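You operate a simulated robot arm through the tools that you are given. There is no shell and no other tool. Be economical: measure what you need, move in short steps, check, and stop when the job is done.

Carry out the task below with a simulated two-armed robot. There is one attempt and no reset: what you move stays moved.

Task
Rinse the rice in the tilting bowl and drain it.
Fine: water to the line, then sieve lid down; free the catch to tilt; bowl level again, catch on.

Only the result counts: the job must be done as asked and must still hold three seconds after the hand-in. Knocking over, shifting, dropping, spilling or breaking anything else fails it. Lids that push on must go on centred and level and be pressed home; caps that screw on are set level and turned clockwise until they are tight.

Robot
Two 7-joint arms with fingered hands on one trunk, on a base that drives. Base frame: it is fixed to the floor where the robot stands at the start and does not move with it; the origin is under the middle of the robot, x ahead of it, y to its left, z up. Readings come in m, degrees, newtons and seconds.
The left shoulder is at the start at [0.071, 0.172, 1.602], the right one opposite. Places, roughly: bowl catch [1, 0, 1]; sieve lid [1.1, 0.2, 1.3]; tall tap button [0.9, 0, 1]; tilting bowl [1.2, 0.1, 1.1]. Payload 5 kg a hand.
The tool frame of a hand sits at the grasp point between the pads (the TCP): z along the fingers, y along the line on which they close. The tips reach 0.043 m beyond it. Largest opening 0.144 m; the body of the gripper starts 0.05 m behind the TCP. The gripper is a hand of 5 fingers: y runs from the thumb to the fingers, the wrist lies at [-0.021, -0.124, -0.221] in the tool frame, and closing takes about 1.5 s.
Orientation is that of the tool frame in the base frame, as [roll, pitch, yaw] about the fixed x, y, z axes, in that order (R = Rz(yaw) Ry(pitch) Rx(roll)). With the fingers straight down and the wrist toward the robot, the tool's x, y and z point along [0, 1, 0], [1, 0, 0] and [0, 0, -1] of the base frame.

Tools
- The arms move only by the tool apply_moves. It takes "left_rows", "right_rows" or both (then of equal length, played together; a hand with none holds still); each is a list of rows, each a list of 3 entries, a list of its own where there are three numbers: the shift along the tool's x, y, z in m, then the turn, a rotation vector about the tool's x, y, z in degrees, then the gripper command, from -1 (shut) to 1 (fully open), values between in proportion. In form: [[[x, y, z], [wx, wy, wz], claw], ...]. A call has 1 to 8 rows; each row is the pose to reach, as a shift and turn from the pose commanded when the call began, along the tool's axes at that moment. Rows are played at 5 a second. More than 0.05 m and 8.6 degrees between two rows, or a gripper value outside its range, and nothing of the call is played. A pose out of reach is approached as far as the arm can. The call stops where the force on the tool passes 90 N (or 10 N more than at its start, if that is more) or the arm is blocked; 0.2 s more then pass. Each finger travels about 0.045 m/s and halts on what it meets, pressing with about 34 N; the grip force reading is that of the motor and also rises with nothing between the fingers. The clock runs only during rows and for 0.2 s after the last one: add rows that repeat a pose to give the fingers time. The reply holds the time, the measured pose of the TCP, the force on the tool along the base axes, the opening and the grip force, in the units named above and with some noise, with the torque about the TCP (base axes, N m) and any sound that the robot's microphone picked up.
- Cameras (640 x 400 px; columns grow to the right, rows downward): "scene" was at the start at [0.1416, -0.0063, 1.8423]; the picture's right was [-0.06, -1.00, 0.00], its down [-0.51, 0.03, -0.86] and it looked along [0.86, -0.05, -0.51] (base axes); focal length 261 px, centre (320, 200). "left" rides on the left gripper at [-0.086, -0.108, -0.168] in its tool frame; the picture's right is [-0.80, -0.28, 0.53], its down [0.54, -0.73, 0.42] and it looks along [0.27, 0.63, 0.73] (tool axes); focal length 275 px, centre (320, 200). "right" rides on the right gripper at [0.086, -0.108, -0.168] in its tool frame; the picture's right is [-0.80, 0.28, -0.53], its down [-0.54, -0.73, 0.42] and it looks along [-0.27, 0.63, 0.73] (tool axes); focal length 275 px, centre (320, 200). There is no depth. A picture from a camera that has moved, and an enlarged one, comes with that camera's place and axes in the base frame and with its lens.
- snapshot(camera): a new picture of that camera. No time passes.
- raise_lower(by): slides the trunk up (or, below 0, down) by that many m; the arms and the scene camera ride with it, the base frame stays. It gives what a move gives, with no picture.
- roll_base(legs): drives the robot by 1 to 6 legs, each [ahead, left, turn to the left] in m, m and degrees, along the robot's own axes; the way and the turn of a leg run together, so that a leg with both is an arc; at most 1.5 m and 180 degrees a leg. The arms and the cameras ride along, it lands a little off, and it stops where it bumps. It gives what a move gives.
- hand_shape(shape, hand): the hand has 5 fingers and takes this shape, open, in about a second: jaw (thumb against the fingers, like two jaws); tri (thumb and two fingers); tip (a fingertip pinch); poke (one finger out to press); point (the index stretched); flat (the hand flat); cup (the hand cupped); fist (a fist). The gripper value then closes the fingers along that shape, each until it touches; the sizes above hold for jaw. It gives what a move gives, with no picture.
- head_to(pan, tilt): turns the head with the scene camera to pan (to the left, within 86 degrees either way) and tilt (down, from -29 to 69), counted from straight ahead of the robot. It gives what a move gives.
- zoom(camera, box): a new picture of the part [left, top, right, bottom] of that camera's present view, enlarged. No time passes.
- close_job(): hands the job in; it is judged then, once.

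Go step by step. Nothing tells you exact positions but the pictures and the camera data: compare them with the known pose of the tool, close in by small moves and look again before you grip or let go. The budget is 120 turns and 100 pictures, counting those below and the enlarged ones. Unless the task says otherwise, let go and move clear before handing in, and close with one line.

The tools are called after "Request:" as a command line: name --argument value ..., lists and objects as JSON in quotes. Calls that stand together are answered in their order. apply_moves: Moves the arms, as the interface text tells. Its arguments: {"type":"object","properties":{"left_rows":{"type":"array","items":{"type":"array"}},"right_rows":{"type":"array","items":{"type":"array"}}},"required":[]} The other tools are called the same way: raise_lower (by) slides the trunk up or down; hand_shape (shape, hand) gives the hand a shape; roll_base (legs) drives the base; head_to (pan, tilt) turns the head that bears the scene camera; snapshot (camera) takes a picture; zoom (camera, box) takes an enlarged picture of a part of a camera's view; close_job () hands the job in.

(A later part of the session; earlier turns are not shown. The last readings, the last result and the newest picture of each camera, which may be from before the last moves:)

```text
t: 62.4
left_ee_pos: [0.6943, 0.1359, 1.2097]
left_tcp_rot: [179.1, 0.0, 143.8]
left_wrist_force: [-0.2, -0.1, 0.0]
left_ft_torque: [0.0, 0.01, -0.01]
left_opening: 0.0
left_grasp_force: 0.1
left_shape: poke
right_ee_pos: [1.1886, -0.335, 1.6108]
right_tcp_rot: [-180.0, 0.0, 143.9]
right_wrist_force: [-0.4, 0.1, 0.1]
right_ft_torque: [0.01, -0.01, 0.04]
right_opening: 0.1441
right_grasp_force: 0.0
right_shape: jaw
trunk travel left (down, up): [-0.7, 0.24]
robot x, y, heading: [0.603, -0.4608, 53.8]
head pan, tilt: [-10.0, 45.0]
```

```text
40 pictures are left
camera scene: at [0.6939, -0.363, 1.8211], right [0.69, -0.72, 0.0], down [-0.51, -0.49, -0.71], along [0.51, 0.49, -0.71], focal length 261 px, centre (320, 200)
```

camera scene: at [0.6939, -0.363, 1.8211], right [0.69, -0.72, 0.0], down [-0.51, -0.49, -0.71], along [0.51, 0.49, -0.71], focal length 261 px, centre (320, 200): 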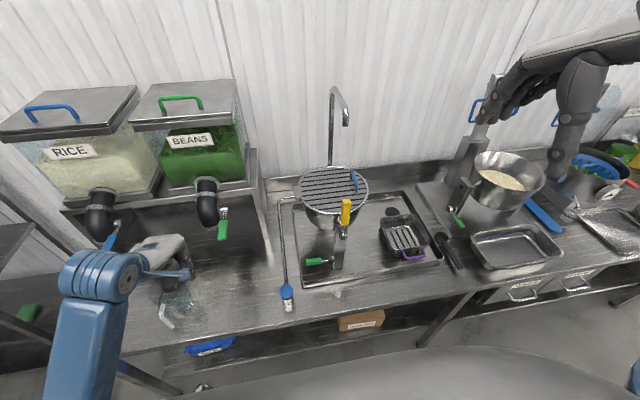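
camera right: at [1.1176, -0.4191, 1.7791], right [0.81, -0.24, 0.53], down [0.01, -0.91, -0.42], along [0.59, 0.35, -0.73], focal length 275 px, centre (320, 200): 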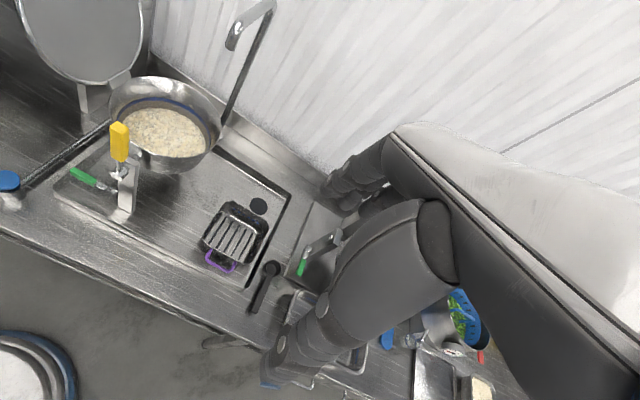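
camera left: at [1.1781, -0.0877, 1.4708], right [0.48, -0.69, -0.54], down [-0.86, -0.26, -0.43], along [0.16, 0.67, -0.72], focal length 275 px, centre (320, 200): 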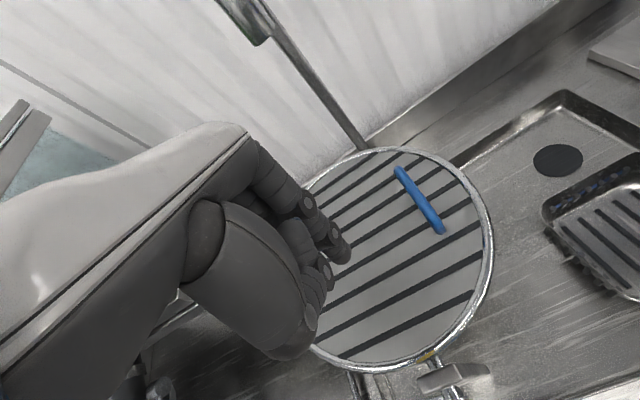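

Request:
hand_shape --shape "poke" --hand "right"

Request:
apply_moves --right_rows '[[[0.024, 0.004, 0.043], [0, 0, 0], 1], [[0.048, 0.008, 0.086], [0, 0, 0], 1], [[0.072, 0.012, 0.129], [0, 0, 0], 1], [[0.096, 0.016, 0.172], [0, 0, 0], 1], [[0.12, 0.02, 0.215], [0, 0, 0], 1], [[0.144, 0.024, 0.258], [0, 0, 0], 1], [[0.168, 0.028, 0.301], [0, 0, 0], 1], [[0.192, 0.032, 0.344], [0, 0, 0], 1]]'

Request:
apply_moves --right_rows '[[[0.024, 0, 0.04], [0, 0, 0], 1], [[0.045, 0, 0.08], [0, 0, 0], 1]]'

Request:
snapshot --camera "right"

Request:
zoom --camera "scene" --box '[240, 160, 440, 285]'

```text
t: 63.2
left_ee_pos: [0.694, 0.1351, 1.2097]
left_tcp_rot: [179.0, 0.0, 143.7]
left_wrist_force: [-0.1, 0.2, 0.3]
left_ft_torque: [0.0, 0.04, 0.01]
left_opening: 0.0
left_grasp_force: 0.0
left_shape: poke
right_ee_pos: [1.1888, -0.3364, 1.6108]
right_tcp_rot: [180.0, 0.0, 143.9]
right_wrist_force: [-0.4, -0.5, 0.2]
right_ft_torque: [-0.02, 0.01, 0.02]
right_opening: 0.0
right_grasp_force: 0.0
right_shape: poke
trunk travel left (down, up): [-0.7, 0.24]
robot x, y, heading: [0.6052, -0.4597, 53.9]
head pan, tilt: [-10.0, 45.0]
```

```text
t: 65.0
left_ee_pos: [0.6938, 0.1365, 1.2113]
left_tcp_rot: [179.1, 0.1, 143.8]
left_wrist_force: [0.0, -0.2, 0.2]
left_ft_torque: [0.03, 0.0, 0.01]
left_opening: 0.0
left_grasp_force: 0.1
left_shape: poke
right_ee_pos: [1.0733, -0.1607, 1.2543]
right_tcp_rot: [-180.0, 0.1, 144.0]
right_wrist_force: [0.6, 0.6, 0.7]
right_ft_torque: [0.0, 0.0, 0.0]
right_opening: 0.0001
right_grasp_force: 0.1
right_shape: poke
right hand out of reach, approached as far as the arm can: row 2, 3, 4, 5, 6, 7, 8
trunk travel left (down, up): [-0.7, 0.24]
robot x, y, heading: [0.6038, -0.4626, 54.0]
head pan, tilt: [-10.0, 45.0]
```

```text
t: 65.7
left_ee_pos: [0.6932, 0.1366, 1.2079]
left_tcp_rot: [179.1, 0.0, 143.8]
left_wrist_force: [-0.3, 0.0, 0.2]
left_ft_torque: [-0.03, -0.01, -0.04]
left_opening: 0.0
left_grasp_force: 0.0
left_shape: poke
right_ee_pos: [1.0377, -0.1328, 1.1736]
right_tcp_rot: [180.0, 0.2, 143.9]
right_wrist_force: [-0.4, 0.7, -0.8]
right_ft_torque: [-0.05, -0.02, -0.01]
right_opening: 0.0002
right_grasp_force: 0.1
right_shape: poke
trunk travel left (down, up): [-0.7, 0.24]
robot x, y, heading: [0.604, -0.4589, 54.0]
head pan, tilt: [-10.0, 45.0]
```

```text
39 pictures are left
camera right: at [0.9038, -0.1709, 1.3408], right [0.81, -0.24, 0.54], down [0.01, -0.91, -0.42], along [0.59, 0.35, -0.73], focal length 275 px, centre (320, 200)
```

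right: 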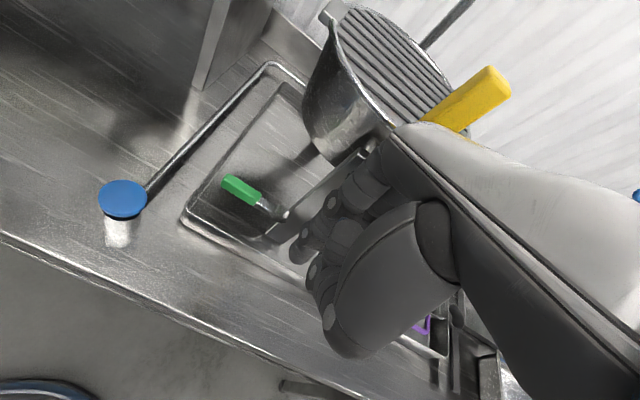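

```text
3.20 times, centred on (340, 222) of scene
camera zoom: at [0.6931, -0.3609, 1.8211], right [0.69, -0.72, 0.0], down [-0.51, -0.49, -0.71], along [0.51, 0.49, -0.71], focal length 836 px, centre (256, 128)
```

zoom: 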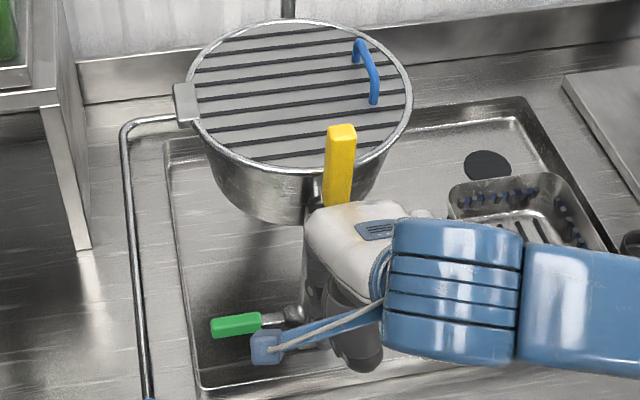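

Request:
zoom --camera "right" --box '[180, 140, 340, 260]'

```text
3.33 times, centred on (260, 200) of right
camera zoom: at [0.9038, -0.1709, 1.3408], right [0.81, -0.24, 0.54], down [0.01, -0.91, -0.42], along [0.59, 0.35, -0.73], focal length 918 px, centre (520, 200)
```

zoom: 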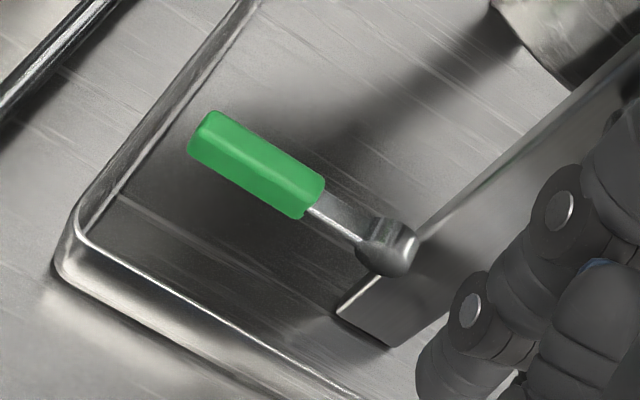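

The catch is a lever pivoting on the post about an axis toward me, with its grip pointing left. I'll try a fingertip-pinch shape so I can move it up or down in a controlled way.

Request:
hand_shape --shape "tip" --hand "right"

Request:
apply_moves --right_rows '[[[0.03, -0.005, 0], [0, 0, 0], 0.2], [[0.06, -0.01, 0], [0, 0, 0], 0.2], [[0.06, -0.01, 0], [0, 0, 0], 0.2]]'

Request:
snapshot --camera "right"

```text
t: 66.5
left_ee_pos: [0.6947, 0.135, 1.2105]
left_tcp_rot: [179.1, 0.0, 143.8]
left_wrist_force: [0.1, -0.8, -0.5]
left_ft_torque: [-0.01, -0.02, 0.04]
left_opening: 0.0
left_grasp_force: 0.0
left_shape: poke
right_ee_pos: [1.0392, -0.1339, 1.1736]
right_tcp_rot: [-179.9, 0.1, 143.9]
right_wrist_force: [0.1, -0.1, 0.1]
right_ft_torque: [0.0, -0.02, 0.02]
right_opening: 0.1436
right_grasp_force: 0.1
right_shape: tip
trunk travel left (down, up): [-0.7, 0.24]
robot x, y, heading: [0.6047, -0.4602, 53.7]
head pan, tilt: [-10.0, 45.0]
```

```text
t: 67.3
left_ee_pos: [0.6935, 0.1334, 1.2114]
left_tcp_rot: [179.0, -0.1, 143.9]
left_wrist_force: [1.2, 0.4, 1.4]
left_ft_torque: [-0.01, 0.02, 0.02]
left_opening: 0.0
left_grasp_force: 0.1
left_shape: poke
right_ee_pos: [0.9847, -0.1093, 1.1728]
right_tcp_rot: [-180.0, -0.1, 143.9]
right_wrist_force: [0.0, 0.3, -0.1]
right_ft_torque: [0.01, 0.02, -0.01]
right_opening: 0.0868
right_grasp_force: 0.0
right_shape: tip
trunk travel left (down, up): [-0.7, 0.24]
robot x, y, heading: [0.6053, -0.4597, 53.9]
head pan, tilt: [-10.0, 45.0]
```

```text
36 pictures are left
camera right: at [0.8511, -0.1467, 1.3405], right [0.81, -0.24, 0.53], down [0.01, -0.91, -0.42], along [0.59, 0.35, -0.73], focal length 275 px, centre (320, 200)
```

right: 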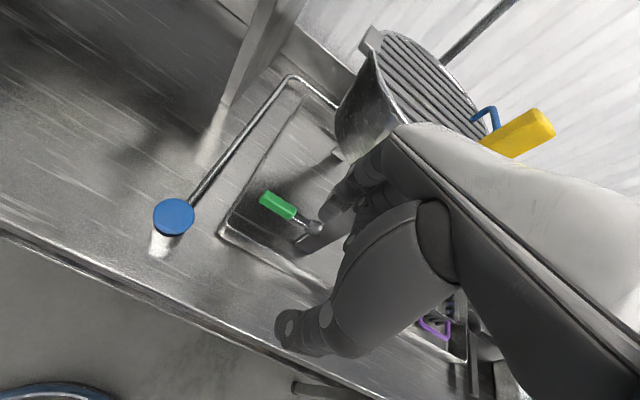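

The right hand's body would crowd the post and axle, so the left hand, whose index is on its right side, suits the catch better. I'll move the right hand away and shift the base right again.

Request:
apply_moves --right_rows '[[[0, -0.045, 0], [0, 0, 0], 0.2], [[-0.04, -0.06, -0.02], [0, 0, 0], 0.2], [[-0.08, -0.06, -0.04], [0, 0, 0], 0.2], [[-0.12, -0.06, -0.06], [0, 0, 0], 0.2], [[-0.16, -0.06, -0.08], [0, 0, 0], 0.2], [[-0.2, -0.06, -0.1], [0, 0, 0], 0.2], [[-0.24, -0.06, -0.12], [0, 0, 0], 0.2], [[-0.28, -0.06, -0.14], [0, 0, 0], 0.2]]'

Request:
roll_base --legs '[[0, -0.24, 0]]'

Request:
hand_shape --shape "poke" --hand "right"

Request:
head_to --pan 10 --tilt 50

Request:
snapshot --camera "left"

```text
t: 69.2
left_ee_pos: [0.6912, 0.1324, 1.2112]
left_tcp_rot: [178.9, 0.0, 143.9]
left_wrist_force: [-1.1, -0.5, 0.1]
left_ft_torque: [0.04, -0.08, 0.0]
left_opening: 0.0002
left_grasp_force: 0.0
left_shape: poke
right_ee_pos: [1.2155, -0.3052, 1.3044]
right_tcp_rot: [180.0, -0.1, 144.1]
right_wrist_force: [-0.2, -0.3, -0.9]
right_ft_torque: [0.01, -0.06, -0.03]
right_opening: 0.0863
right_grasp_force: 0.1
right_shape: tip
right hand out of reach, approached as far as the arm can: row 2, 3, 4, 5, 6, 7, 8
trunk travel left (down, up): [-0.7, 0.24]
robot x, y, heading: [0.6051, -0.4595, 53.9]
head pan, tilt: [-10.0, 45.0]
```

```text
t: 70.9
left_ee_pos: [0.8829, -0.0016, 1.2094]
left_tcp_rot: [179.2, 0.1, 143.8]
left_wrist_force: [-0.4, 0.6, 0.5]
left_ft_torque: [-0.03, -0.08, 0.0]
left_opening: 0.0001
left_grasp_force: 0.0
left_shape: poke
right_ee_pos: [1.406, -0.4383, 1.3058]
right_tcp_rot: [-180.0, 0.0, 143.9]
right_wrist_force: [-0.9, -0.1, -0.2]
right_ft_torque: [-0.06, -0.04, -0.03]
right_opening: 0.0867
right_grasp_force: 0.0
right_shape: tip
trunk travel left (down, up): [-0.7, 0.24]
robot x, y, heading: [0.7942, -0.6011, 53.8]
head pan, tilt: [-10.0, 45.0]
```

```text
t: 71.8
left_ee_pos: [0.8887, -0.0052, 1.2108]
left_tcp_rot: [179.0, -0.1, 143.7]
left_wrist_force: [0.4, -1.1, 0.2]
left_ft_torque: [0.06, 0.05, 0.02]
left_opening: 0.0003
left_grasp_force: 0.0
left_shape: poke
right_ee_pos: [1.4099, -0.4428, 1.3047]
right_tcp_rot: [-179.9, -0.1, 143.9]
right_wrist_force: [-0.3, 0.2, 0.1]
right_ft_torque: [0.01, 0.04, 0.0]
right_opening: 0.0001
right_grasp_force: 0.1
right_shape: poke
trunk travel left (down, up): [-0.7, 0.24]
robot x, y, heading: [0.7959, -0.6009, 53.8]
head pan, tilt: [-10.0, 45.0]
```

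```text
t: 72.7
left_ee_pos: [0.887, -0.0048, 1.2108]
left_tcp_rot: [179.1, 0.0, 143.7]
left_wrist_force: [-0.4, 0.2, -0.1]
left_ft_torque: [0.0, 0.04, -0.01]
left_opening: 0.0
left_grasp_force: 0.1
left_shape: poke
right_ee_pos: [1.4091, -0.4425, 1.3033]
right_tcp_rot: [-180.0, 0.0, 143.9]
right_wrist_force: [-0.3, -0.1, -0.3]
right_ft_torque: [-0.01, 0.0, -0.01]
right_opening: 0.0
right_grasp_force: 0.1
right_shape: poke
trunk travel left (down, up): [-0.7, 0.24]
robot x, y, heading: [0.7998, -0.5956, 53.9]
head pan, tilt: [10.0, 50.0]
```

```text
35 pictures are left
camera left: at [0.8894, -0.1448, 1.3763], right [0.48, -0.69, -0.54], down [-0.86, -0.26, -0.43], along [0.16, 0.67, -0.72], focal length 275 px, centre (320, 200)
```

left: 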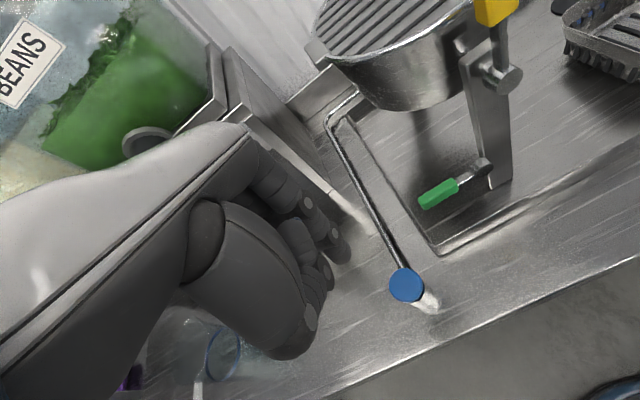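

Request:
apply_moves --left_rows '[[[-0.036, 0.031, 0], [0, 0, 0], 1], [[-0.072, 0.062, 0], [0, 0, 0], 1], [[-0.108, 0.093, 0], [0, 0, 0], 1], [[-0.108, 0.093, 0.045], [0, 0, 0], 1], [[-0.108, 0.093, 0.09], [0, 0, 0], 1], [[-0.108, 0.093, 0.13], [0, 0, 0], 1]]'

Request:
zoom --camera "left" --box '[240, 160, 480, 310]'

Request:
zoom --camera "scene" --box '[220, 120, 420, 245]'

```text
t: 74.0
left_ee_pos: [1.0314, 0.0098, 1.0826]
left_tcp_rot: [178.9, -0.2, 143.7]
left_wrist_force: [0.1, 0.0, 0.0]
left_ft_torque: [0.0, 0.02, -0.01]
left_opening: 0.0
left_grasp_force: 0.0
left_shape: poke
right_ee_pos: [1.4098, -0.4422, 1.3036]
right_tcp_rot: [-179.8, -0.1, 143.9]
right_wrist_force: [1.2, -0.6, 0.0]
right_ft_torque: [0.0, 0.0, 0.03]
right_opening: 0.0
right_grasp_force: 0.1
right_shape: poke
trunk travel left (down, up): [-0.7, 0.24]
robot x, y, heading: [0.7963, -0.5994, 54.0]
head pan, tilt: [10.0, 50.0]
```

```text
2.67 times, centred on (360, 235) of left
camera zoom: at [1.0346, -0.1308, 1.248], right [0.48, -0.69, -0.54], down [-0.86, -0.26, -0.43], along [0.16, 0.67, -0.72], focal length 734 px, centre (213, 107)
```

zoom: 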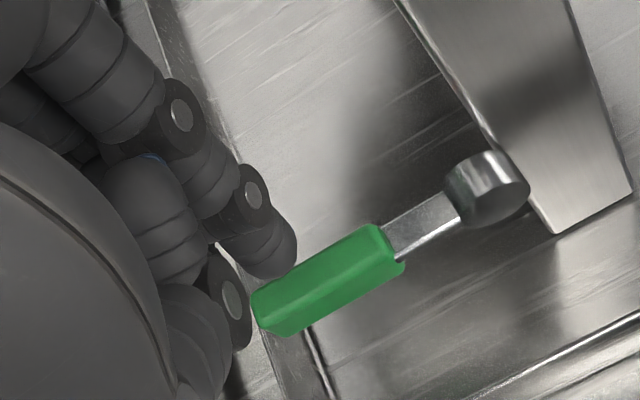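

```text
3.20 times, centred on (320, 182) of scene
camera zoom: at [0.8625, -0.4902, 1.8141], right [0.9, -0.44, 0.0], down [-0.34, -0.69, -0.64], along [0.28, 0.58, -0.77], focal length 836 px, centre (320, 256)
```

zoom: 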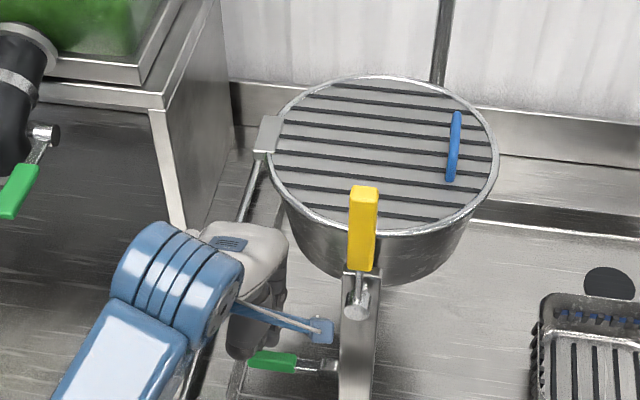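

Request:
apply_moves --left_rows '[[[0, 0, 0.01], [0, 0, 0], 1], [[0, 0, 0.018], [0, 0, 0], 1], [[0, 0, 0.024], [0, 0, 0], 1], [[0, 0, 0.03], [0, 0, 0], 1]]'

```text
t: 75.0
left_ee_pos: [1.0313, 0.0095, 1.0548]
left_tcp_rot: [178.8, 0.0, 143.7]
left_wrist_force: [2.0, 2.2, 10.8]
left_ft_torque: [0.2, 0.08, -0.04]
left_opening: 0.0
left_grasp_force: 0.0
left_shape: poke
right_ee_pos: [1.4081, -0.4435, 1.3038]
right_tcp_rot: [-180.0, -0.1, 144.0]
right_wrist_force: [-0.2, 0.3, 1.1]
right_ft_torque: [0.01, 0.0, 0.01]
right_opening: 0.0
right_grasp_force: 0.1
right_shape: poke
trunk travel left (down, up): [-0.7, 0.24]
robot x, y, heading: [0.7965, -0.6018, 54.0]
head pan, tilt: [10.0, 50.0]
```

Request:
apply_moves --left_rows '[[[0, 0, 0.003], [0, 0, 0], 1], [[0, 0, 0.006], [0, 0, 0], 1]]'

Request:
zoom --camera "left" --box '[240, 160, 480, 310]'

```text
t: 75.7
left_ee_pos: [1.029, 0.009, 1.0527]
left_tcp_rot: [178.3, 0.0, 143.8]
left_wrist_force: [0.8, 8.9, 50.6]
left_ft_torque: [0.46, -0.5, 0.14]
left_opening: 0.0
left_grasp_force: 0.1
left_shape: poke
right_ee_pos: [1.4068, -0.4465, 1.3075]
right_tcp_rot: [179.9, -0.2, 144.1]
right_wrist_force: [0.1, -0.1, 0.5]
right_ft_torque: [0.04, -0.04, -0.01]
right_opening: 0.0001
right_grasp_force: 0.0
right_shape: poke
trunk travel left (down, up): [-0.7, 0.24]
robot x, y, heading: [0.7966, -0.6002, 53.6]
head pan, tilt: [10.0, 50.0]
```

```text
2.67 times, centred on (360, 235) of left
camera zoom: at [1.0317, -0.1333, 1.2181], right [0.48, -0.69, -0.54], down [-0.86, -0.25, -0.45], along [0.17, 0.68, -0.71], focal length 734 px, centre (213, 107)
```

zoom: 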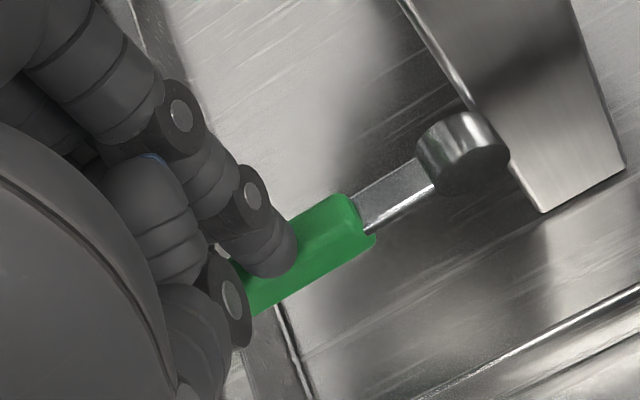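

Downward is rigid at 50 N, so the lever is at its lower stop and must be lifted. I'll back off and switch the left hand to a fingertip pinch.

Request:
apply_moves --left_rows '[[[0, 0, -0.04], [0, 0, 0], 1], [[0, 0, -0.07], [0, 0, 0], 1]]'

Request:
hand_shape --shape "tip" --hand "left"

Request:
apply_moves --left_rows '[[[0, 0, 0], [0, 0, 0], 0], [[0, 0, 0], [0, 0, 0], 0], [[0, 0, 0], [0, 0, 0], 0], [[0, 0, 0.02], [0, 0, 0], 0], [[0, 0, 0.03], [0, 0, 0], 0]]'

Request:
snapshot --camera "left"

```text
t: 76.2
left_ee_pos: [1.0283, 0.0065, 1.1146]
left_tcp_rot: [179.2, 0.0, 143.7]
left_wrist_force: [0.0, -0.2, -0.7]
left_ft_torque: [-0.02, 0.02, 0.03]
left_opening: 0.0001
left_grasp_force: 0.0
left_shape: poke
right_ee_pos: [1.4099, -0.4443, 1.3043]
right_tcp_rot: [-179.9, -0.1, 143.9]
right_wrist_force: [-0.5, -0.1, 0.1]
right_ft_torque: [0.02, -0.03, -0.02]
right_opening: 0.0
right_grasp_force: 0.0
right_shape: poke
trunk travel left (down, up): [-0.7, 0.24]
robot x, y, heading: [0.797, -0.5997, 54.0]
head pan, tilt: [10.0, 50.0]
```

```text
t: 77.2
left_ee_pos: [1.0294, 0.0076, 1.1163]
left_tcp_rot: [179.1, 0.0, 143.7]
left_wrist_force: [0.3, -0.7, 0.2]
left_ft_torque: [0.0, -0.01, 0.04]
left_opening: 0.1437
left_grasp_force: 0.1
left_shape: tip
right_ee_pos: [1.4088, -0.4426, 1.304]
right_tcp_rot: [-179.9, -0.1, 143.9]
right_wrist_force: [0.0, -0.9, 0.2]
right_ft_torque: [0.0, -0.01, 0.03]
right_opening: 0.0
right_grasp_force: 0.1
right_shape: poke
trunk travel left (down, up): [-0.7, 0.24]
robot x, y, heading: [0.7958, -0.6008, 53.5]
head pan, tilt: [10.0, 50.0]
```

```text
t: 78.3
left_ee_pos: [1.0281, 0.0083, 1.0854]
left_tcp_rot: [179.1, 0.0, 143.7]
left_wrist_force: [-0.4, -0.1, 0.8]
left_ft_torque: [0.0, -0.02, -0.01]
left_opening: 0.0727
left_grasp_force: 0.1
left_shape: tip
right_ee_pos: [1.4077, -0.4419, 1.3043]
right_tcp_rot: [-179.9, -0.1, 143.9]
right_wrist_force: [0.3, 0.1, 0.9]
right_ft_torque: [0.0, 0.01, -0.02]
right_opening: 0.0
right_grasp_force: 0.0
right_shape: poke
trunk travel left (down, up): [-0.7, 0.24]
robot x, y, heading: [0.7986, -0.5962, 53.8]
head pan, tilt: [10.0, 50.0]
```

```text
31 pictures are left
camera left: at [1.0319, -0.1324, 1.251], right [0.48, -0.69, -0.54], down [-0.86, -0.26, -0.43], along [0.16, 0.67, -0.72], focal length 275 px, centre (320, 200)
```

left: 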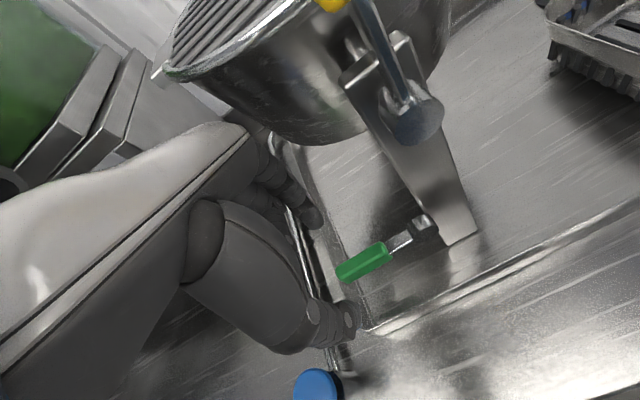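

Request:
apply_moves --left_rows '[[[-0.01, 0, 0.02], [0, 0, 0], 0], [[-0.012, 0, 0.04], [0, 0, 0], 0], [[-0.012, 0, 0.055], [0, 0, 0], 0]]'

Request:
zoom --camera "left" --box '[240, 180, 480, 330]'

```text
t: 79.2
left_ee_pos: [1.0395, 0.0032, 1.0297]
left_tcp_rot: [179.1, 0.0, 143.7]
left_wrist_force: [0.7, -0.2, 0.0]
left_ft_torque: [0.03, 0.01, 0.01]
left_opening: 0.0723
left_grasp_force: 0.0
left_shape: tip
right_ee_pos: [1.4084, -0.4419, 1.3046]
right_tcp_rot: [-179.9, -0.1, 143.8]
right_wrist_force: [-0.6, -0.7, 0.3]
right_ft_torque: [0.05, -0.01, -0.05]
right_opening: 0.0
right_grasp_force: 0.0
right_shape: poke
trunk travel left (down, up): [-0.7, 0.24]
robot x, y, heading: [0.7948, -0.6018, 53.7]
head pan, tilt: [10.0, 50.0]
```

```text
2.67 times, centred on (360, 255) of left
camera zoom: at [1.0423, -0.1382, 1.196], right [0.48, -0.69, -0.54], down [-0.86, -0.26, -0.43], along [0.16, 0.67, -0.72], focal length 734 px, centre (213, 53)
```

zoom: 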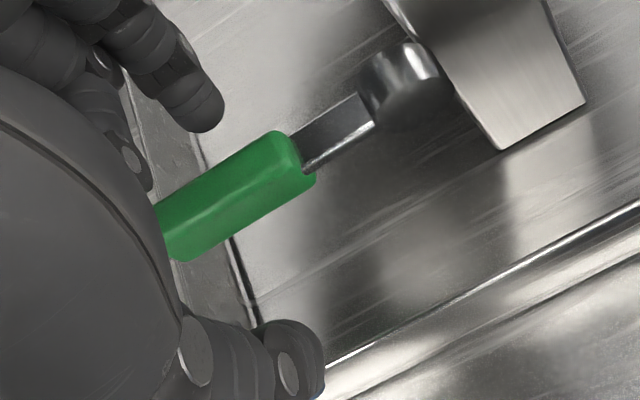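

Grip is between thumb and index. Closing.

Request:
apply_moves --left_rows '[[[0, 0, 0], [0, 0, 0], -0.5], [[0, 0, 0], [0, 0, 0], -0.9], [[0, 0, 0], [0, 0, 0], -0.9], [[0, 0, 0], [0, 0, 0], -0.9], [[0, 0, 0], [0, 0, 0], -0.9], [[0, 0, 0], [0, 0, 0], -0.9]]'

Request:
zoom --camera "left" --box '[240, 180, 480, 330]'

```text
t: 80.5
left_ee_pos: [1.0399, 0.0028, 1.0304]
left_tcp_rot: [179.0, 0.0, 143.7]
left_wrist_force: [2.9, 4.7, 5.0]
left_ft_torque: [0.23, -0.2, 0.04]
left_opening: 0.0078
left_grasp_force: 0.0
left_shape: tip
right_ee_pos: [1.4103, -0.4419, 1.3049]
right_tcp_rot: [-180.0, -0.1, 143.9]
right_wrist_force: [0.2, 0.1, -1.0]
right_ft_torque: [-0.02, -0.02, -0.03]
right_opening: 0.0002
right_grasp_force: 0.0
right_shape: poke
trunk travel left (down, up): [-0.7, 0.24]
robot x, y, heading: [0.7964, -0.6014, 53.8]
head pan, tilt: [10.0, 50.0]
```

```text
2.67 times, centred on (360, 255) of left
camera zoom: at [1.043, -0.1379, 1.1966], right [0.48, -0.69, -0.54], down [-0.86, -0.26, -0.43], along [0.16, 0.67, -0.72], focal length 734 px, centre (213, 53)
```

zoom: 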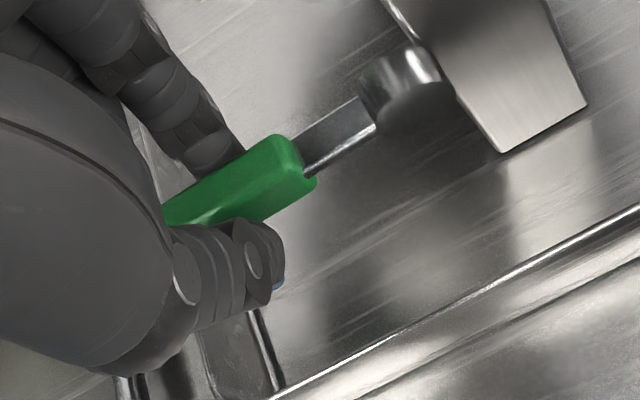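

Request:
apply_moves --left_rows '[[[0, 0, 0], [0, 0, 0], -1], [[-0.002, 0, -0.01], [0, 0, 0], -1], [[-0.006, 0, -0.02], [0, 0, 0], -1], [[-0.011, 0, -0.03], [0, 0, 0], -1]]'

Request:
zoom --camera "left" --box '[240, 180, 480, 330]'

```text
t: 81.5
left_ee_pos: [1.0466, -0.0018, 1.0604]
left_tcp_rot: [179.1, -0.1, 143.9]
left_wrist_force: [-8.2, 10.5, 1.3]
left_ft_torque: [0.57, 0.47, 0.28]
left_opening: 0.0057
left_grasp_force: 34.9
left_shape: tip
right_ee_pos: [1.4084, -0.4422, 1.3048]
right_tcp_rot: [-179.9, 0.0, 144.0]
right_wrist_force: [-0.4, -0.5, 1.3]
right_ft_torque: [0.03, 0.04, 0.03]
right_opening: 0.0
right_grasp_force: 0.1
right_shape: poke
trunk travel left (down, up): [-0.7, 0.24]
robot x, y, heading: [0.7972, -0.5994, 53.8]
head pan, tilt: [10.0, 50.0]
```

```text
2.67 times, centred on (360, 255) of left
camera zoom: at [1.0497, -0.1433, 1.2266], right [0.48, -0.69, -0.54], down [-0.86, -0.26, -0.43], along [0.16, 0.67, -0.72], focal length 734 px, centre (213, 53)
```

zoom: 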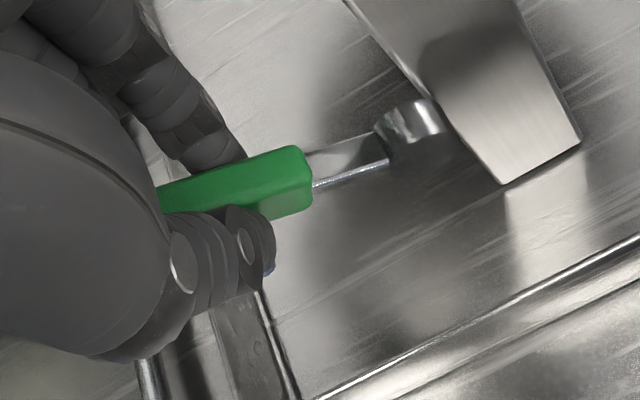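

Request:
apply_moves --left_rows '[[[-0.008, 0, -0.008], [0, 0, 0], -1], [[-0.016, 0, -0.015], [0, 0, 0], -1], [[-0.026, 0, -0.022], [0, 0, 0], -1]]'

Request:
zoom --camera "left" --box '[240, 180, 480, 330]'

Request:
zoom --camera "scene" --box '[240, 140, 400, 240]'

```text
t: 82.3
left_ee_pos: [1.0672, -0.0189, 1.0851]
left_tcp_rot: [178.8, 0.1, 143.8]
left_wrist_force: [-12.6, 13.9, 19.8]
left_ft_torque: [0.84, 0.51, 0.38]
left_opening: 0.0062
left_grasp_force: 33.9
left_shape: tip
right_ee_pos: [1.4066, -0.4437, 1.3047]
right_tcp_rot: [-179.9, 0.0, 143.9]
right_wrist_force: [-0.2, -0.3, -0.1]
right_ft_torque: [0.0, 0.02, 0.03]
right_opening: 0.0001
right_grasp_force: 0.2
right_shape: poke
trunk travel left (down, up): [-0.7, 0.24]
robot x, y, heading: [0.797, -0.5974, 53.8]
head pan, tilt: [10.0, 50.0]
```

```text
2.67 times, centred on (360, 255) of left
camera zoom: at [1.0706, -0.1605, 1.2504], right [0.48, -0.69, -0.54], down [-0.86, -0.26, -0.44], along [0.16, 0.68, -0.72], focal length 734 px, centre (213, 53)
```

zoom: 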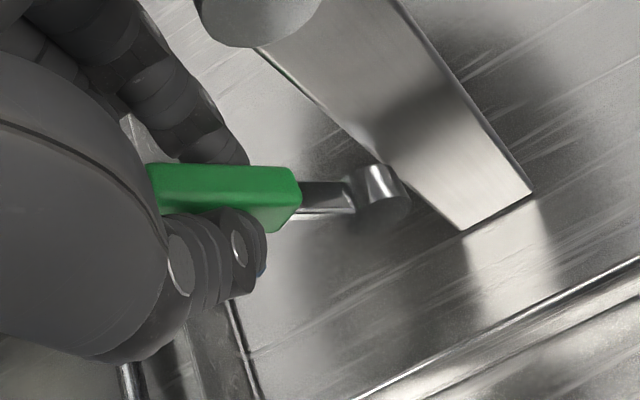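

```text
4.00 times, centred on (320, 190) of scene
camera zoom: at [0.859, -0.4908, 1.8145], right [0.9, -0.44, 0.0], down [-0.34, -0.69, -0.64], along [0.28, 0.58, -0.77], focal length 1045 px, centre (320, 240)
```

zoom: 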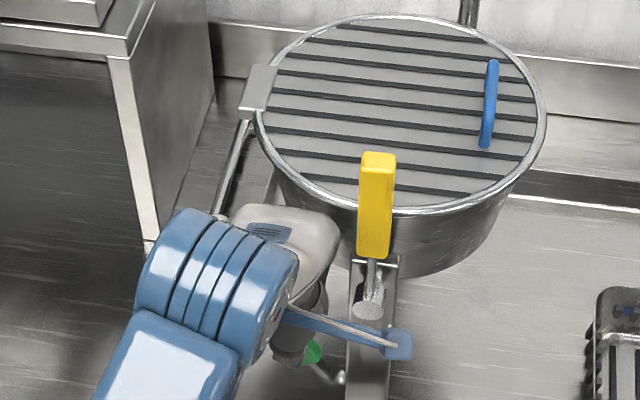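

Request:
apply_moves --left_rows '[[[0.004, 0, -0.006], [0, 0, 0], -1], [[-0.003, 0, -0.016], [0, 0, 0], -1], [[-0.012, 0, -0.024], [0, 0, 0], -1]]'

Request:
zoom --camera "left" --box '[240, 180, 480, 330]'

```text
t: 83.2
left_ee_pos: [1.0788, -0.0271, 1.1008]
left_tcp_rot: [179.8, -0.3, 143.6]
left_wrist_force: [5.7, 3.8, -42.5]
left_ft_torque: [0.1, -0.08, -0.01]
left_opening: 0.0051
left_grasp_force: 34.1
left_shape: tip
right_ee_pos: [1.4096, -0.4386, 1.3023]
right_tcp_rot: [-179.8, -0.1, 143.8]
right_wrist_force: [-0.2, -0.2, 0.2]
right_ft_torque: [-0.02, 0.0, 0.0]
right_opening: 0.0
right_grasp_force: 0.0
right_shape: poke
trunk travel left (down, up): [-0.7, 0.24]
robot x, y, heading: [0.7963, -0.6, 53.8]
head pan, tilt: [10.0, 50.0]
```

```text
2.67 times, centred on (360, 255) of left
camera zoom: at [1.0832, -0.1659, 1.267], right [0.47, -0.7, -0.54], down [-0.87, -0.26, -0.43], along [0.16, 0.67, -0.73], focal length 734 px, centre (213, 53)
```

zoom: 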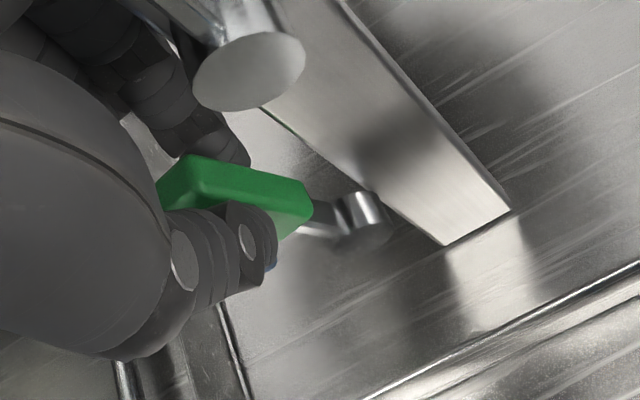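

The lever is now about 65° up and meets a stop. I'll ease off, let go and see whether it stays there.

Request:
apply_moves --left_rows '[[[0, 0, 0.006], [0, 0, 0], -1], [[0, 0, 0.006], [0, 0, 0], -0.3], [[0, 0, 0.006], [0, 0, 0], 0], [[0, 0, 0.006], [0, 0, 0], 0], [[0, 0, 0.006], [0, 0, 0], 0], [[0.02, 0, -0.03], [0, 0, 0], 0], [[0.05, 0, -0.06], [0, 0, 0], 0]]'

Request:
snapshot --camera "left"

```text
t: 84.8
left_ee_pos: [1.0388, 0.0032, 1.1662]
left_tcp_rot: [179.0, 0.0, 143.8]
left_wrist_force: [-0.7, 0.4, -0.9]
left_ft_torque: [-0.08, -0.01, -0.01]
left_opening: 0.0717
left_grasp_force: 0.0
left_shape: tip
right_ee_pos: [1.4086, -0.4409, 1.3045]
right_tcp_rot: [-179.7, -0.1, 143.9]
right_wrist_force: [0.2, -0.1, 0.1]
right_ft_torque: [-0.09, 0.0, -0.03]
right_opening: 0.0002
right_grasp_force: 0.0
right_shape: poke
trunk travel left (down, up): [-0.7, 0.24]
robot x, y, heading: [0.7926, -0.5981, 53.8]
head pan, tilt: [10.0, 50.0]
```

```text
24 pictures are left
camera left: at [1.0417, -0.138, 1.3328], right [0.48, -0.69, -0.54], down [-0.86, -0.26, -0.44], along [0.16, 0.67, -0.72], focal length 275 px, centre (320, 200)
```

left: 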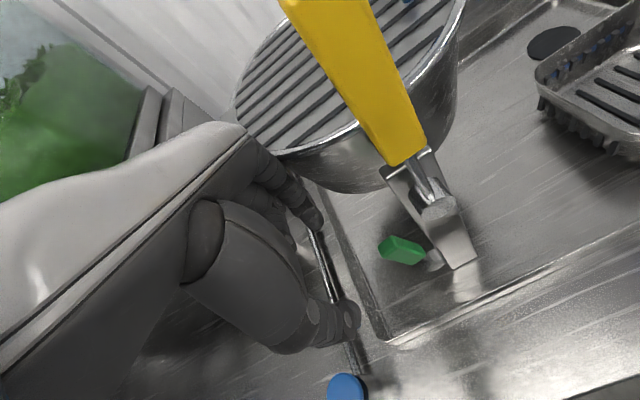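

The lever stays raised. Next I'll put the left finger on the left side of the yellow handle and push it right to tilt the bowl.

Request:
apply_moves --left_rows '[[[0.01, -0.03, -0.03], [0, 0, 0], 0], [[0.01, -0.06, -0.07], [0, 0, 0], 0], [[0.01, -0.06, -0.12], [0, 0, 0], 0]]'

Request:
hand_shape --shape "poke" --hand "left"

Request:
apply_moves --left_rows '[[[-0.02, 0.015, 0], [0, 0, 0], 1], [[-0.05, 0.04, 0], [0, 0, 0], 1]]'

Request:
snapshot --camera "left"

Request:
zoom --camera "scene" --box '[220, 100, 460, 250]'

```text
t: 85.5
left_ee_pos: [0.9942, -0.0435, 1.285]
left_tcp_rot: [179.2, -0.1, 143.7]
left_wrist_force: [0.3, -1.0, -0.5]
left_ft_torque: [-0.02, 0.0, 0.01]
left_opening: 0.0721
left_grasp_force: 0.1
left_shape: tip
right_ee_pos: [1.4106, -0.4415, 1.3021]
right_tcp_rot: [-179.7, -0.2, 144.1]
right_wrist_force: [0.1, 0.6, 0.1]
right_ft_torque: [-0.04, 0.0, 0.02]
right_opening: 0.0
right_grasp_force: 0.0
right_shape: poke
trunk travel left (down, up): [-0.7, 0.24]
robot x, y, heading: [0.7955, -0.6024, 54.0]
head pan, tilt: [10.0, 50.0]
```

```text
t: 86.5
left_ee_pos: [0.9927, -0.0451, 1.2854]
left_tcp_rot: [179.1, 0.0, 143.7]
left_wrist_force: [0.1, -0.2, -0.3]
left_ft_torque: [0.04, -0.02, 0.02]
left_opening: 0.0001
left_grasp_force: 0.1
left_shape: poke
right_ee_pos: [1.4084, -0.4428, 1.3038]
right_tcp_rot: [-179.8, -0.1, 143.9]
right_wrist_force: [-0.9, 0.4, 0.4]
right_ft_torque: [0.0, 0.02, 0.02]
right_opening: 0.0
right_grasp_force: 0.1
right_shape: poke
trunk travel left (down, up): [-0.7, 0.24]
robot x, y, heading: [0.7945, -0.5978, 53.9]
head pan, tilt: [10.0, 50.0]
```

```text
t: 87.0
left_ee_pos: [1.0589, -0.04, 1.2859]
left_tcp_rot: [179.3, -0.2, 143.8]
left_wrist_force: [0.4, -0.2, -0.3]
left_ft_torque: [0.04, 0.03, -0.01]
left_opening: 0.0001
left_grasp_force: 0.1
left_shape: poke
right_ee_pos: [1.4115, -0.4417, 1.3029]
right_tcp_rot: [-179.8, -0.2, 144.1]
right_wrist_force: [0.8, -0.6, -0.3]
right_ft_torque: [-0.04, 0.06, 0.0]
right_opening: 0.0
right_grasp_force: 0.1
right_shape: poke
trunk travel left (down, up): [-0.7, 0.24]
robot x, y, heading: [0.7978, -0.6013, 54.0]
head pan, tilt: [10.0, 50.0]
```

```text
23 pictures are left
camera left: at [1.064, -0.18, 1.4521], right [0.48, -0.69, -0.54], down [-0.86, -0.26, -0.43], along [0.16, 0.67, -0.72], focal length 275 px, centre (320, 200)
```

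left: 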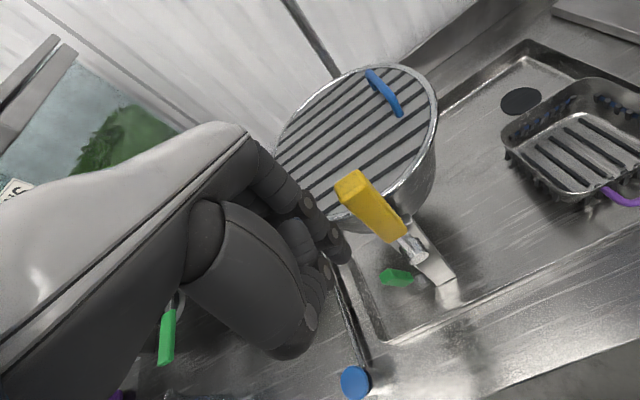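

```text
2.67 times, centred on (340, 175) of scene
camera zoom: at [0.865, -0.4902, 1.8139], right [0.9, -0.44, 0.0], down [-0.34, -0.69, -0.64], along [0.28, 0.58, -0.77], focal length 697 px, centre (267, 267)
```

zoom: 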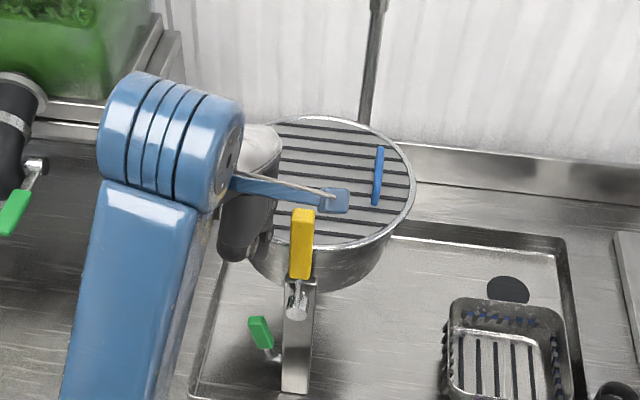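

Request:
apply_moves --left_rows '[[[-0.035, 0, -0.007], [0, 0, 0], 1], [[-0.056, 0, -0.01], [0, 0, 0], 1], [[-0.077, 0, -0.01], [0, 0, 0], 1]]'

Request:
zoom --camera "scene" --box '[220, 100, 460, 250]'

```text
t: 87.8
left_ee_pos: [1.119, -0.0867, 1.2964]
left_tcp_rot: [179.0, -0.2, 143.8]
left_wrist_force: [-4.4, -2.8, 0.4]
left_ft_torque: [-0.03, 0.13, -0.03]
left_opening: 0.0
left_grasp_force: 0.0
left_shape: poke
right_ee_pos: [1.4086, -0.443, 1.3051]
right_tcp_rot: [-179.9, 0.0, 143.9]
right_wrist_force: [0.9, 0.4, 0.2]
right_ft_torque: [0.0, 0.0, 0.01]
right_opening: 0.0001
right_grasp_force: 0.1
right_shape: poke
trunk travel left (down, up): [-0.7, 0.24]
robot x, y, heading: [0.7966, -0.5943, 53.9]
head pan, tilt: [10.0, 50.0]
```

```text
2.67 times, centred on (340, 175) of scene
camera zoom: at [0.8609, -0.4919, 1.8142], right [0.9, -0.44, 0.0], down [-0.34, -0.69, -0.64], along [0.28, 0.58, -0.77], focal length 697 px, centre (267, 267)
```

zoom: 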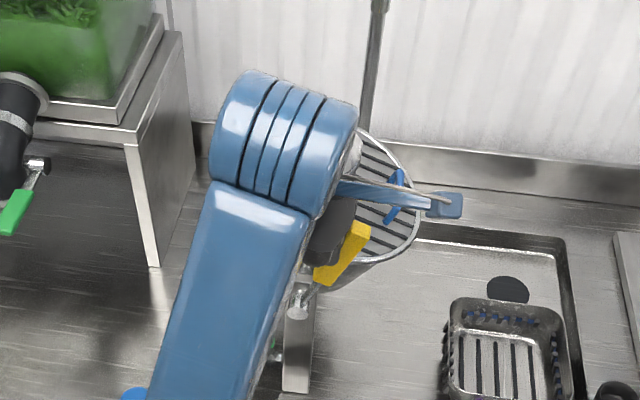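

Request:
apply_moves --left_rows '[[[-0.017, 0, 0.002], [0, 0, 0], 1], [[-0.034, 0, 0.008], [0, 0, 0], 1], [[-0.034, 0, 0.008], [0, 0, 0], 1], [[-0.034, 0, 0.008], [0, 0, 0], 1]]'

Request:
zoom --camera "scene" --box '[220, 100, 460, 250]'

Request:
snapshot --camera "right"

```text
t: 88.8
left_ee_pos: [1.1322, -0.0867, 1.2922]
left_tcp_rot: [177.5, -2.7, 144.7]
left_wrist_force: [-17.3, -20.0, 5.0]
left_ft_torque: [-0.65, 0.43, -0.35]
left_opening: 0.0
left_grasp_force: 0.0
left_shape: poke
right_ee_pos: [1.4051, -0.4467, 1.3062]
right_tcp_rot: [179.9, -0.1, 143.9]
right_wrist_force: [0.7, -0.7, 0.2]
right_ft_torque: [0.02, -0.02, 0.0]
right_opening: 0.0
right_grasp_force: 0.0
right_shape: poke
trunk travel left (down, up): [-0.7, 0.24]
robot x, y, heading: [0.7956, -0.598, 53.8]
head pan, tilt: [10.0, 50.0]
```

```text
2.67 times, centred on (340, 175) of scene
camera zoom: at [0.857, -0.4961, 1.8147], right [0.9, -0.44, 0.0], down [-0.34, -0.69, -0.65], along [0.28, 0.58, -0.76], focal length 697 px, centre (267, 267)
```

zoom: 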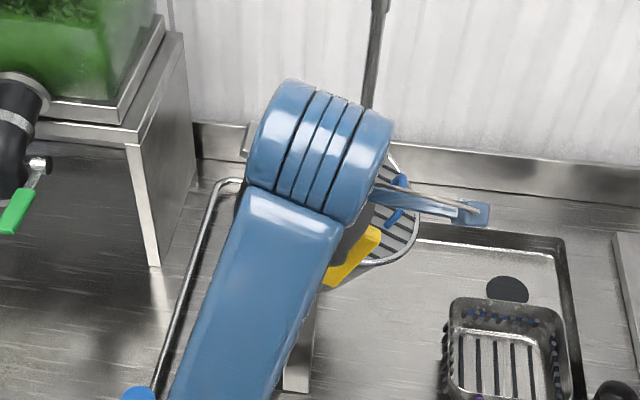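

```text
19 pictures are left
camera right: at [1.2718, -0.4851, 1.4738], right [0.81, -0.24, 0.53], down [0.01, -0.9, -0.43], along [0.58, 0.35, -0.73], focal length 275 px, centre (320, 200)
```

right: 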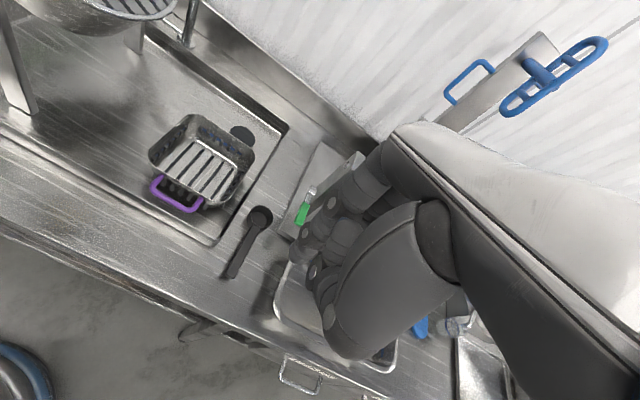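

The hand's knuckles are rubbing on the lid edge. I'll tilt the hand back toward me about the fingertip to make room, then continue tilting.

Request:
apply_moves --left_rows '[[[0.003, -0.018, 0.0], [-8, 0, 0], 1], [[0.003, -0.025, 0.003], [-16, 0, 0], 1], [[0.003, -0.031, 0.006], [-24, 0, 0], 1], [[0.003, -0.036, 0.01], [-32, 0, 0], 1]]'

Request:
zoom --camera "scene" --box '[220, 100, 460, 250]'

Request:
snapshot --camera "left"

```text
t: 89.8
left_ee_pos: [1.1223, -0.133, 1.2774]
left_tcp_rot: [147.0, 0.1, 143.8]
left_wrist_force: [-0.9, -0.3, -0.4]
left_ft_torque: [-0.02, 0.01, 0.02]
left_opening: 0.0
left_grasp_force: 0.0
left_shape: poke
right_ee_pos: [1.4081, -0.4432, 1.3048]
right_tcp_rot: [-179.8, -0.1, 144.0]
right_wrist_force: [0.5, 0.1, 0.7]
right_ft_torque: [0.0, 0.01, -0.01]
right_opening: 0.0
right_grasp_force: 0.0
right_shape: poke
trunk travel left (down, up): [-0.7, 0.24]
robot x, y, heading: [0.7947, -0.5989, 54.1]
head pan, tilt: [10.0, 50.0]
```

```text
2.67 times, centred on (340, 175) of scene
camera zoom: at [0.8599, -0.4893, 1.8142], right [0.9, -0.44, 0.0], down [-0.34, -0.69, -0.64], along [0.28, 0.58, -0.77], focal length 697 px, centre (267, 267)
```

zoom: 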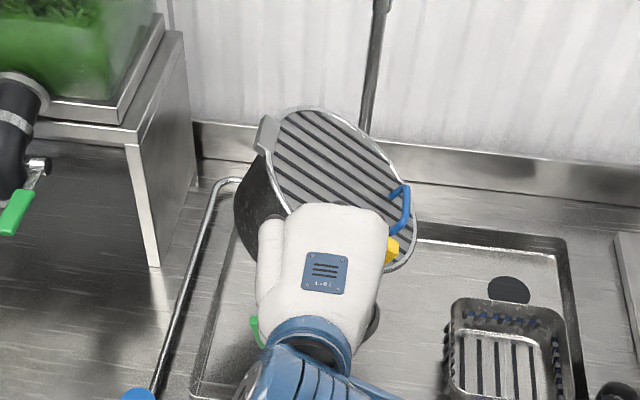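

```text
17 pictures are left
camera left: at [1.0831, -0.3307, 1.3595], right [0.67, -0.43, -0.6], down [-0.66, 0.02, -0.75], along [0.33, 0.9, -0.27], focal length 275 px, centre (320, 200)
```

left: 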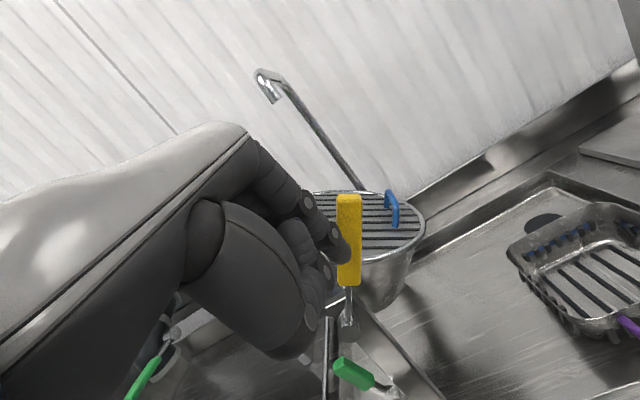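

Request:
apply_moves --left_rows '[[[0.004, 0.021, 0.013], [0, 0, 0], 1], [[-0.015, 0.021, 0.013], [0, 0, 0], 1], [[-0.033, 0.018, 0.018], [0, 0, 0], 1], [[-0.046, 0.0105, 0.03], [0, 0, 0], 1]]'

Request:
snapshot --camera "left"

```text
t: 90.8
left_ee_pos: [1.1646, -0.1376, 1.259]
left_tcp_rot: [145.8, -2.5, 143.7]
left_wrist_force: [-20.3, -37.8, 14.4]
left_ft_torque: [-0.64, 0.47, -0.23]
left_opening: 0.0
left_grasp_force: 0.1
left_shape: poke
right_ee_pos: [1.4056, -0.4504, 1.3071]
right_tcp_rot: [179.8, -0.2, 144.0]
right_wrist_force: [1.0, 0.1, 0.0]
right_ft_torque: [0.01, 0.04, -0.01]
right_opening: 0.0
right_grasp_force: 0.1
right_shape: poke
trunk travel left (down, up): [-0.7, 0.24]
robot x, y, heading: [0.7943, -0.5965, 53.7]
head pan, tilt: [10.0, 50.0]
```

```text
16 pictures are left
camera left: at [1.1263, -0.3373, 1.3327], right [0.66, -0.4, -0.64], down [-0.68, 0.05, -0.73], along [0.33, 0.91, -0.24], focal length 275 px, centre (320, 200)
```

left: 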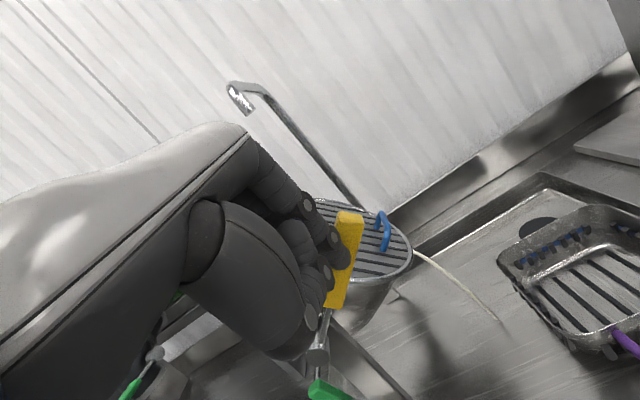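

Water is pouring through the sieve into the tray. I'll ease off sideways and tilt further.

Request:
apply_moves --left_rows '[[[0, -0.012, -0.0075], [0, 0, 0], 1], [[-0.01, -0.018, 0.001], [0, 0, 0], 1], [[-0.018, -0.024, 0.011], [0, 0, 0], 1], [[-0.024, -0.03, 0.02], [0, 0, 0], 1]]'

Request:
snapshot --camera "left"

```text
t: 92.0
left_ee_pos: [1.1578, -0.1435, 1.1997]
left_tcp_rot: [146.0, -7.1, 142.2]
left_wrist_force: [-9.5, -10.4, 1.3]
left_ft_torque: [-0.15, 0.11, 0.17]
left_opening: 0.0003
left_grasp_force: 0.2
left_shape: poke
right_ee_pos: [1.4072, -0.4407, 1.3058]
right_tcp_rot: [-179.8, 0.0, 143.9]
right_wrist_force: [0.0, 0.4, 0.3]
right_ft_torque: [0.02, -0.03, -0.02]
right_opening: 0.0001
right_grasp_force: 0.0
right_shape: poke
trunk travel left (down, up): [-0.7, 0.24]
robot x, y, heading: [0.7948, -0.6021, 53.6]
head pan, tilt: [10.0, 50.0]
stopped in row 4 (left hand): the arm was blocked; the commanded pose is now the measured one
```

```text
15 pictures are left
camera left: at [1.1194, -0.3469, 1.267], right [0.61, -0.39, -0.69], down [-0.72, 0.1, -0.68], along [0.34, 0.92, -0.22], focal length 275 px, centre (320, 200)
```

left: 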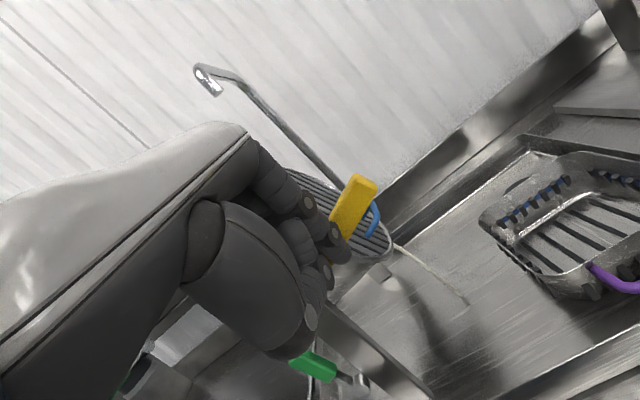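

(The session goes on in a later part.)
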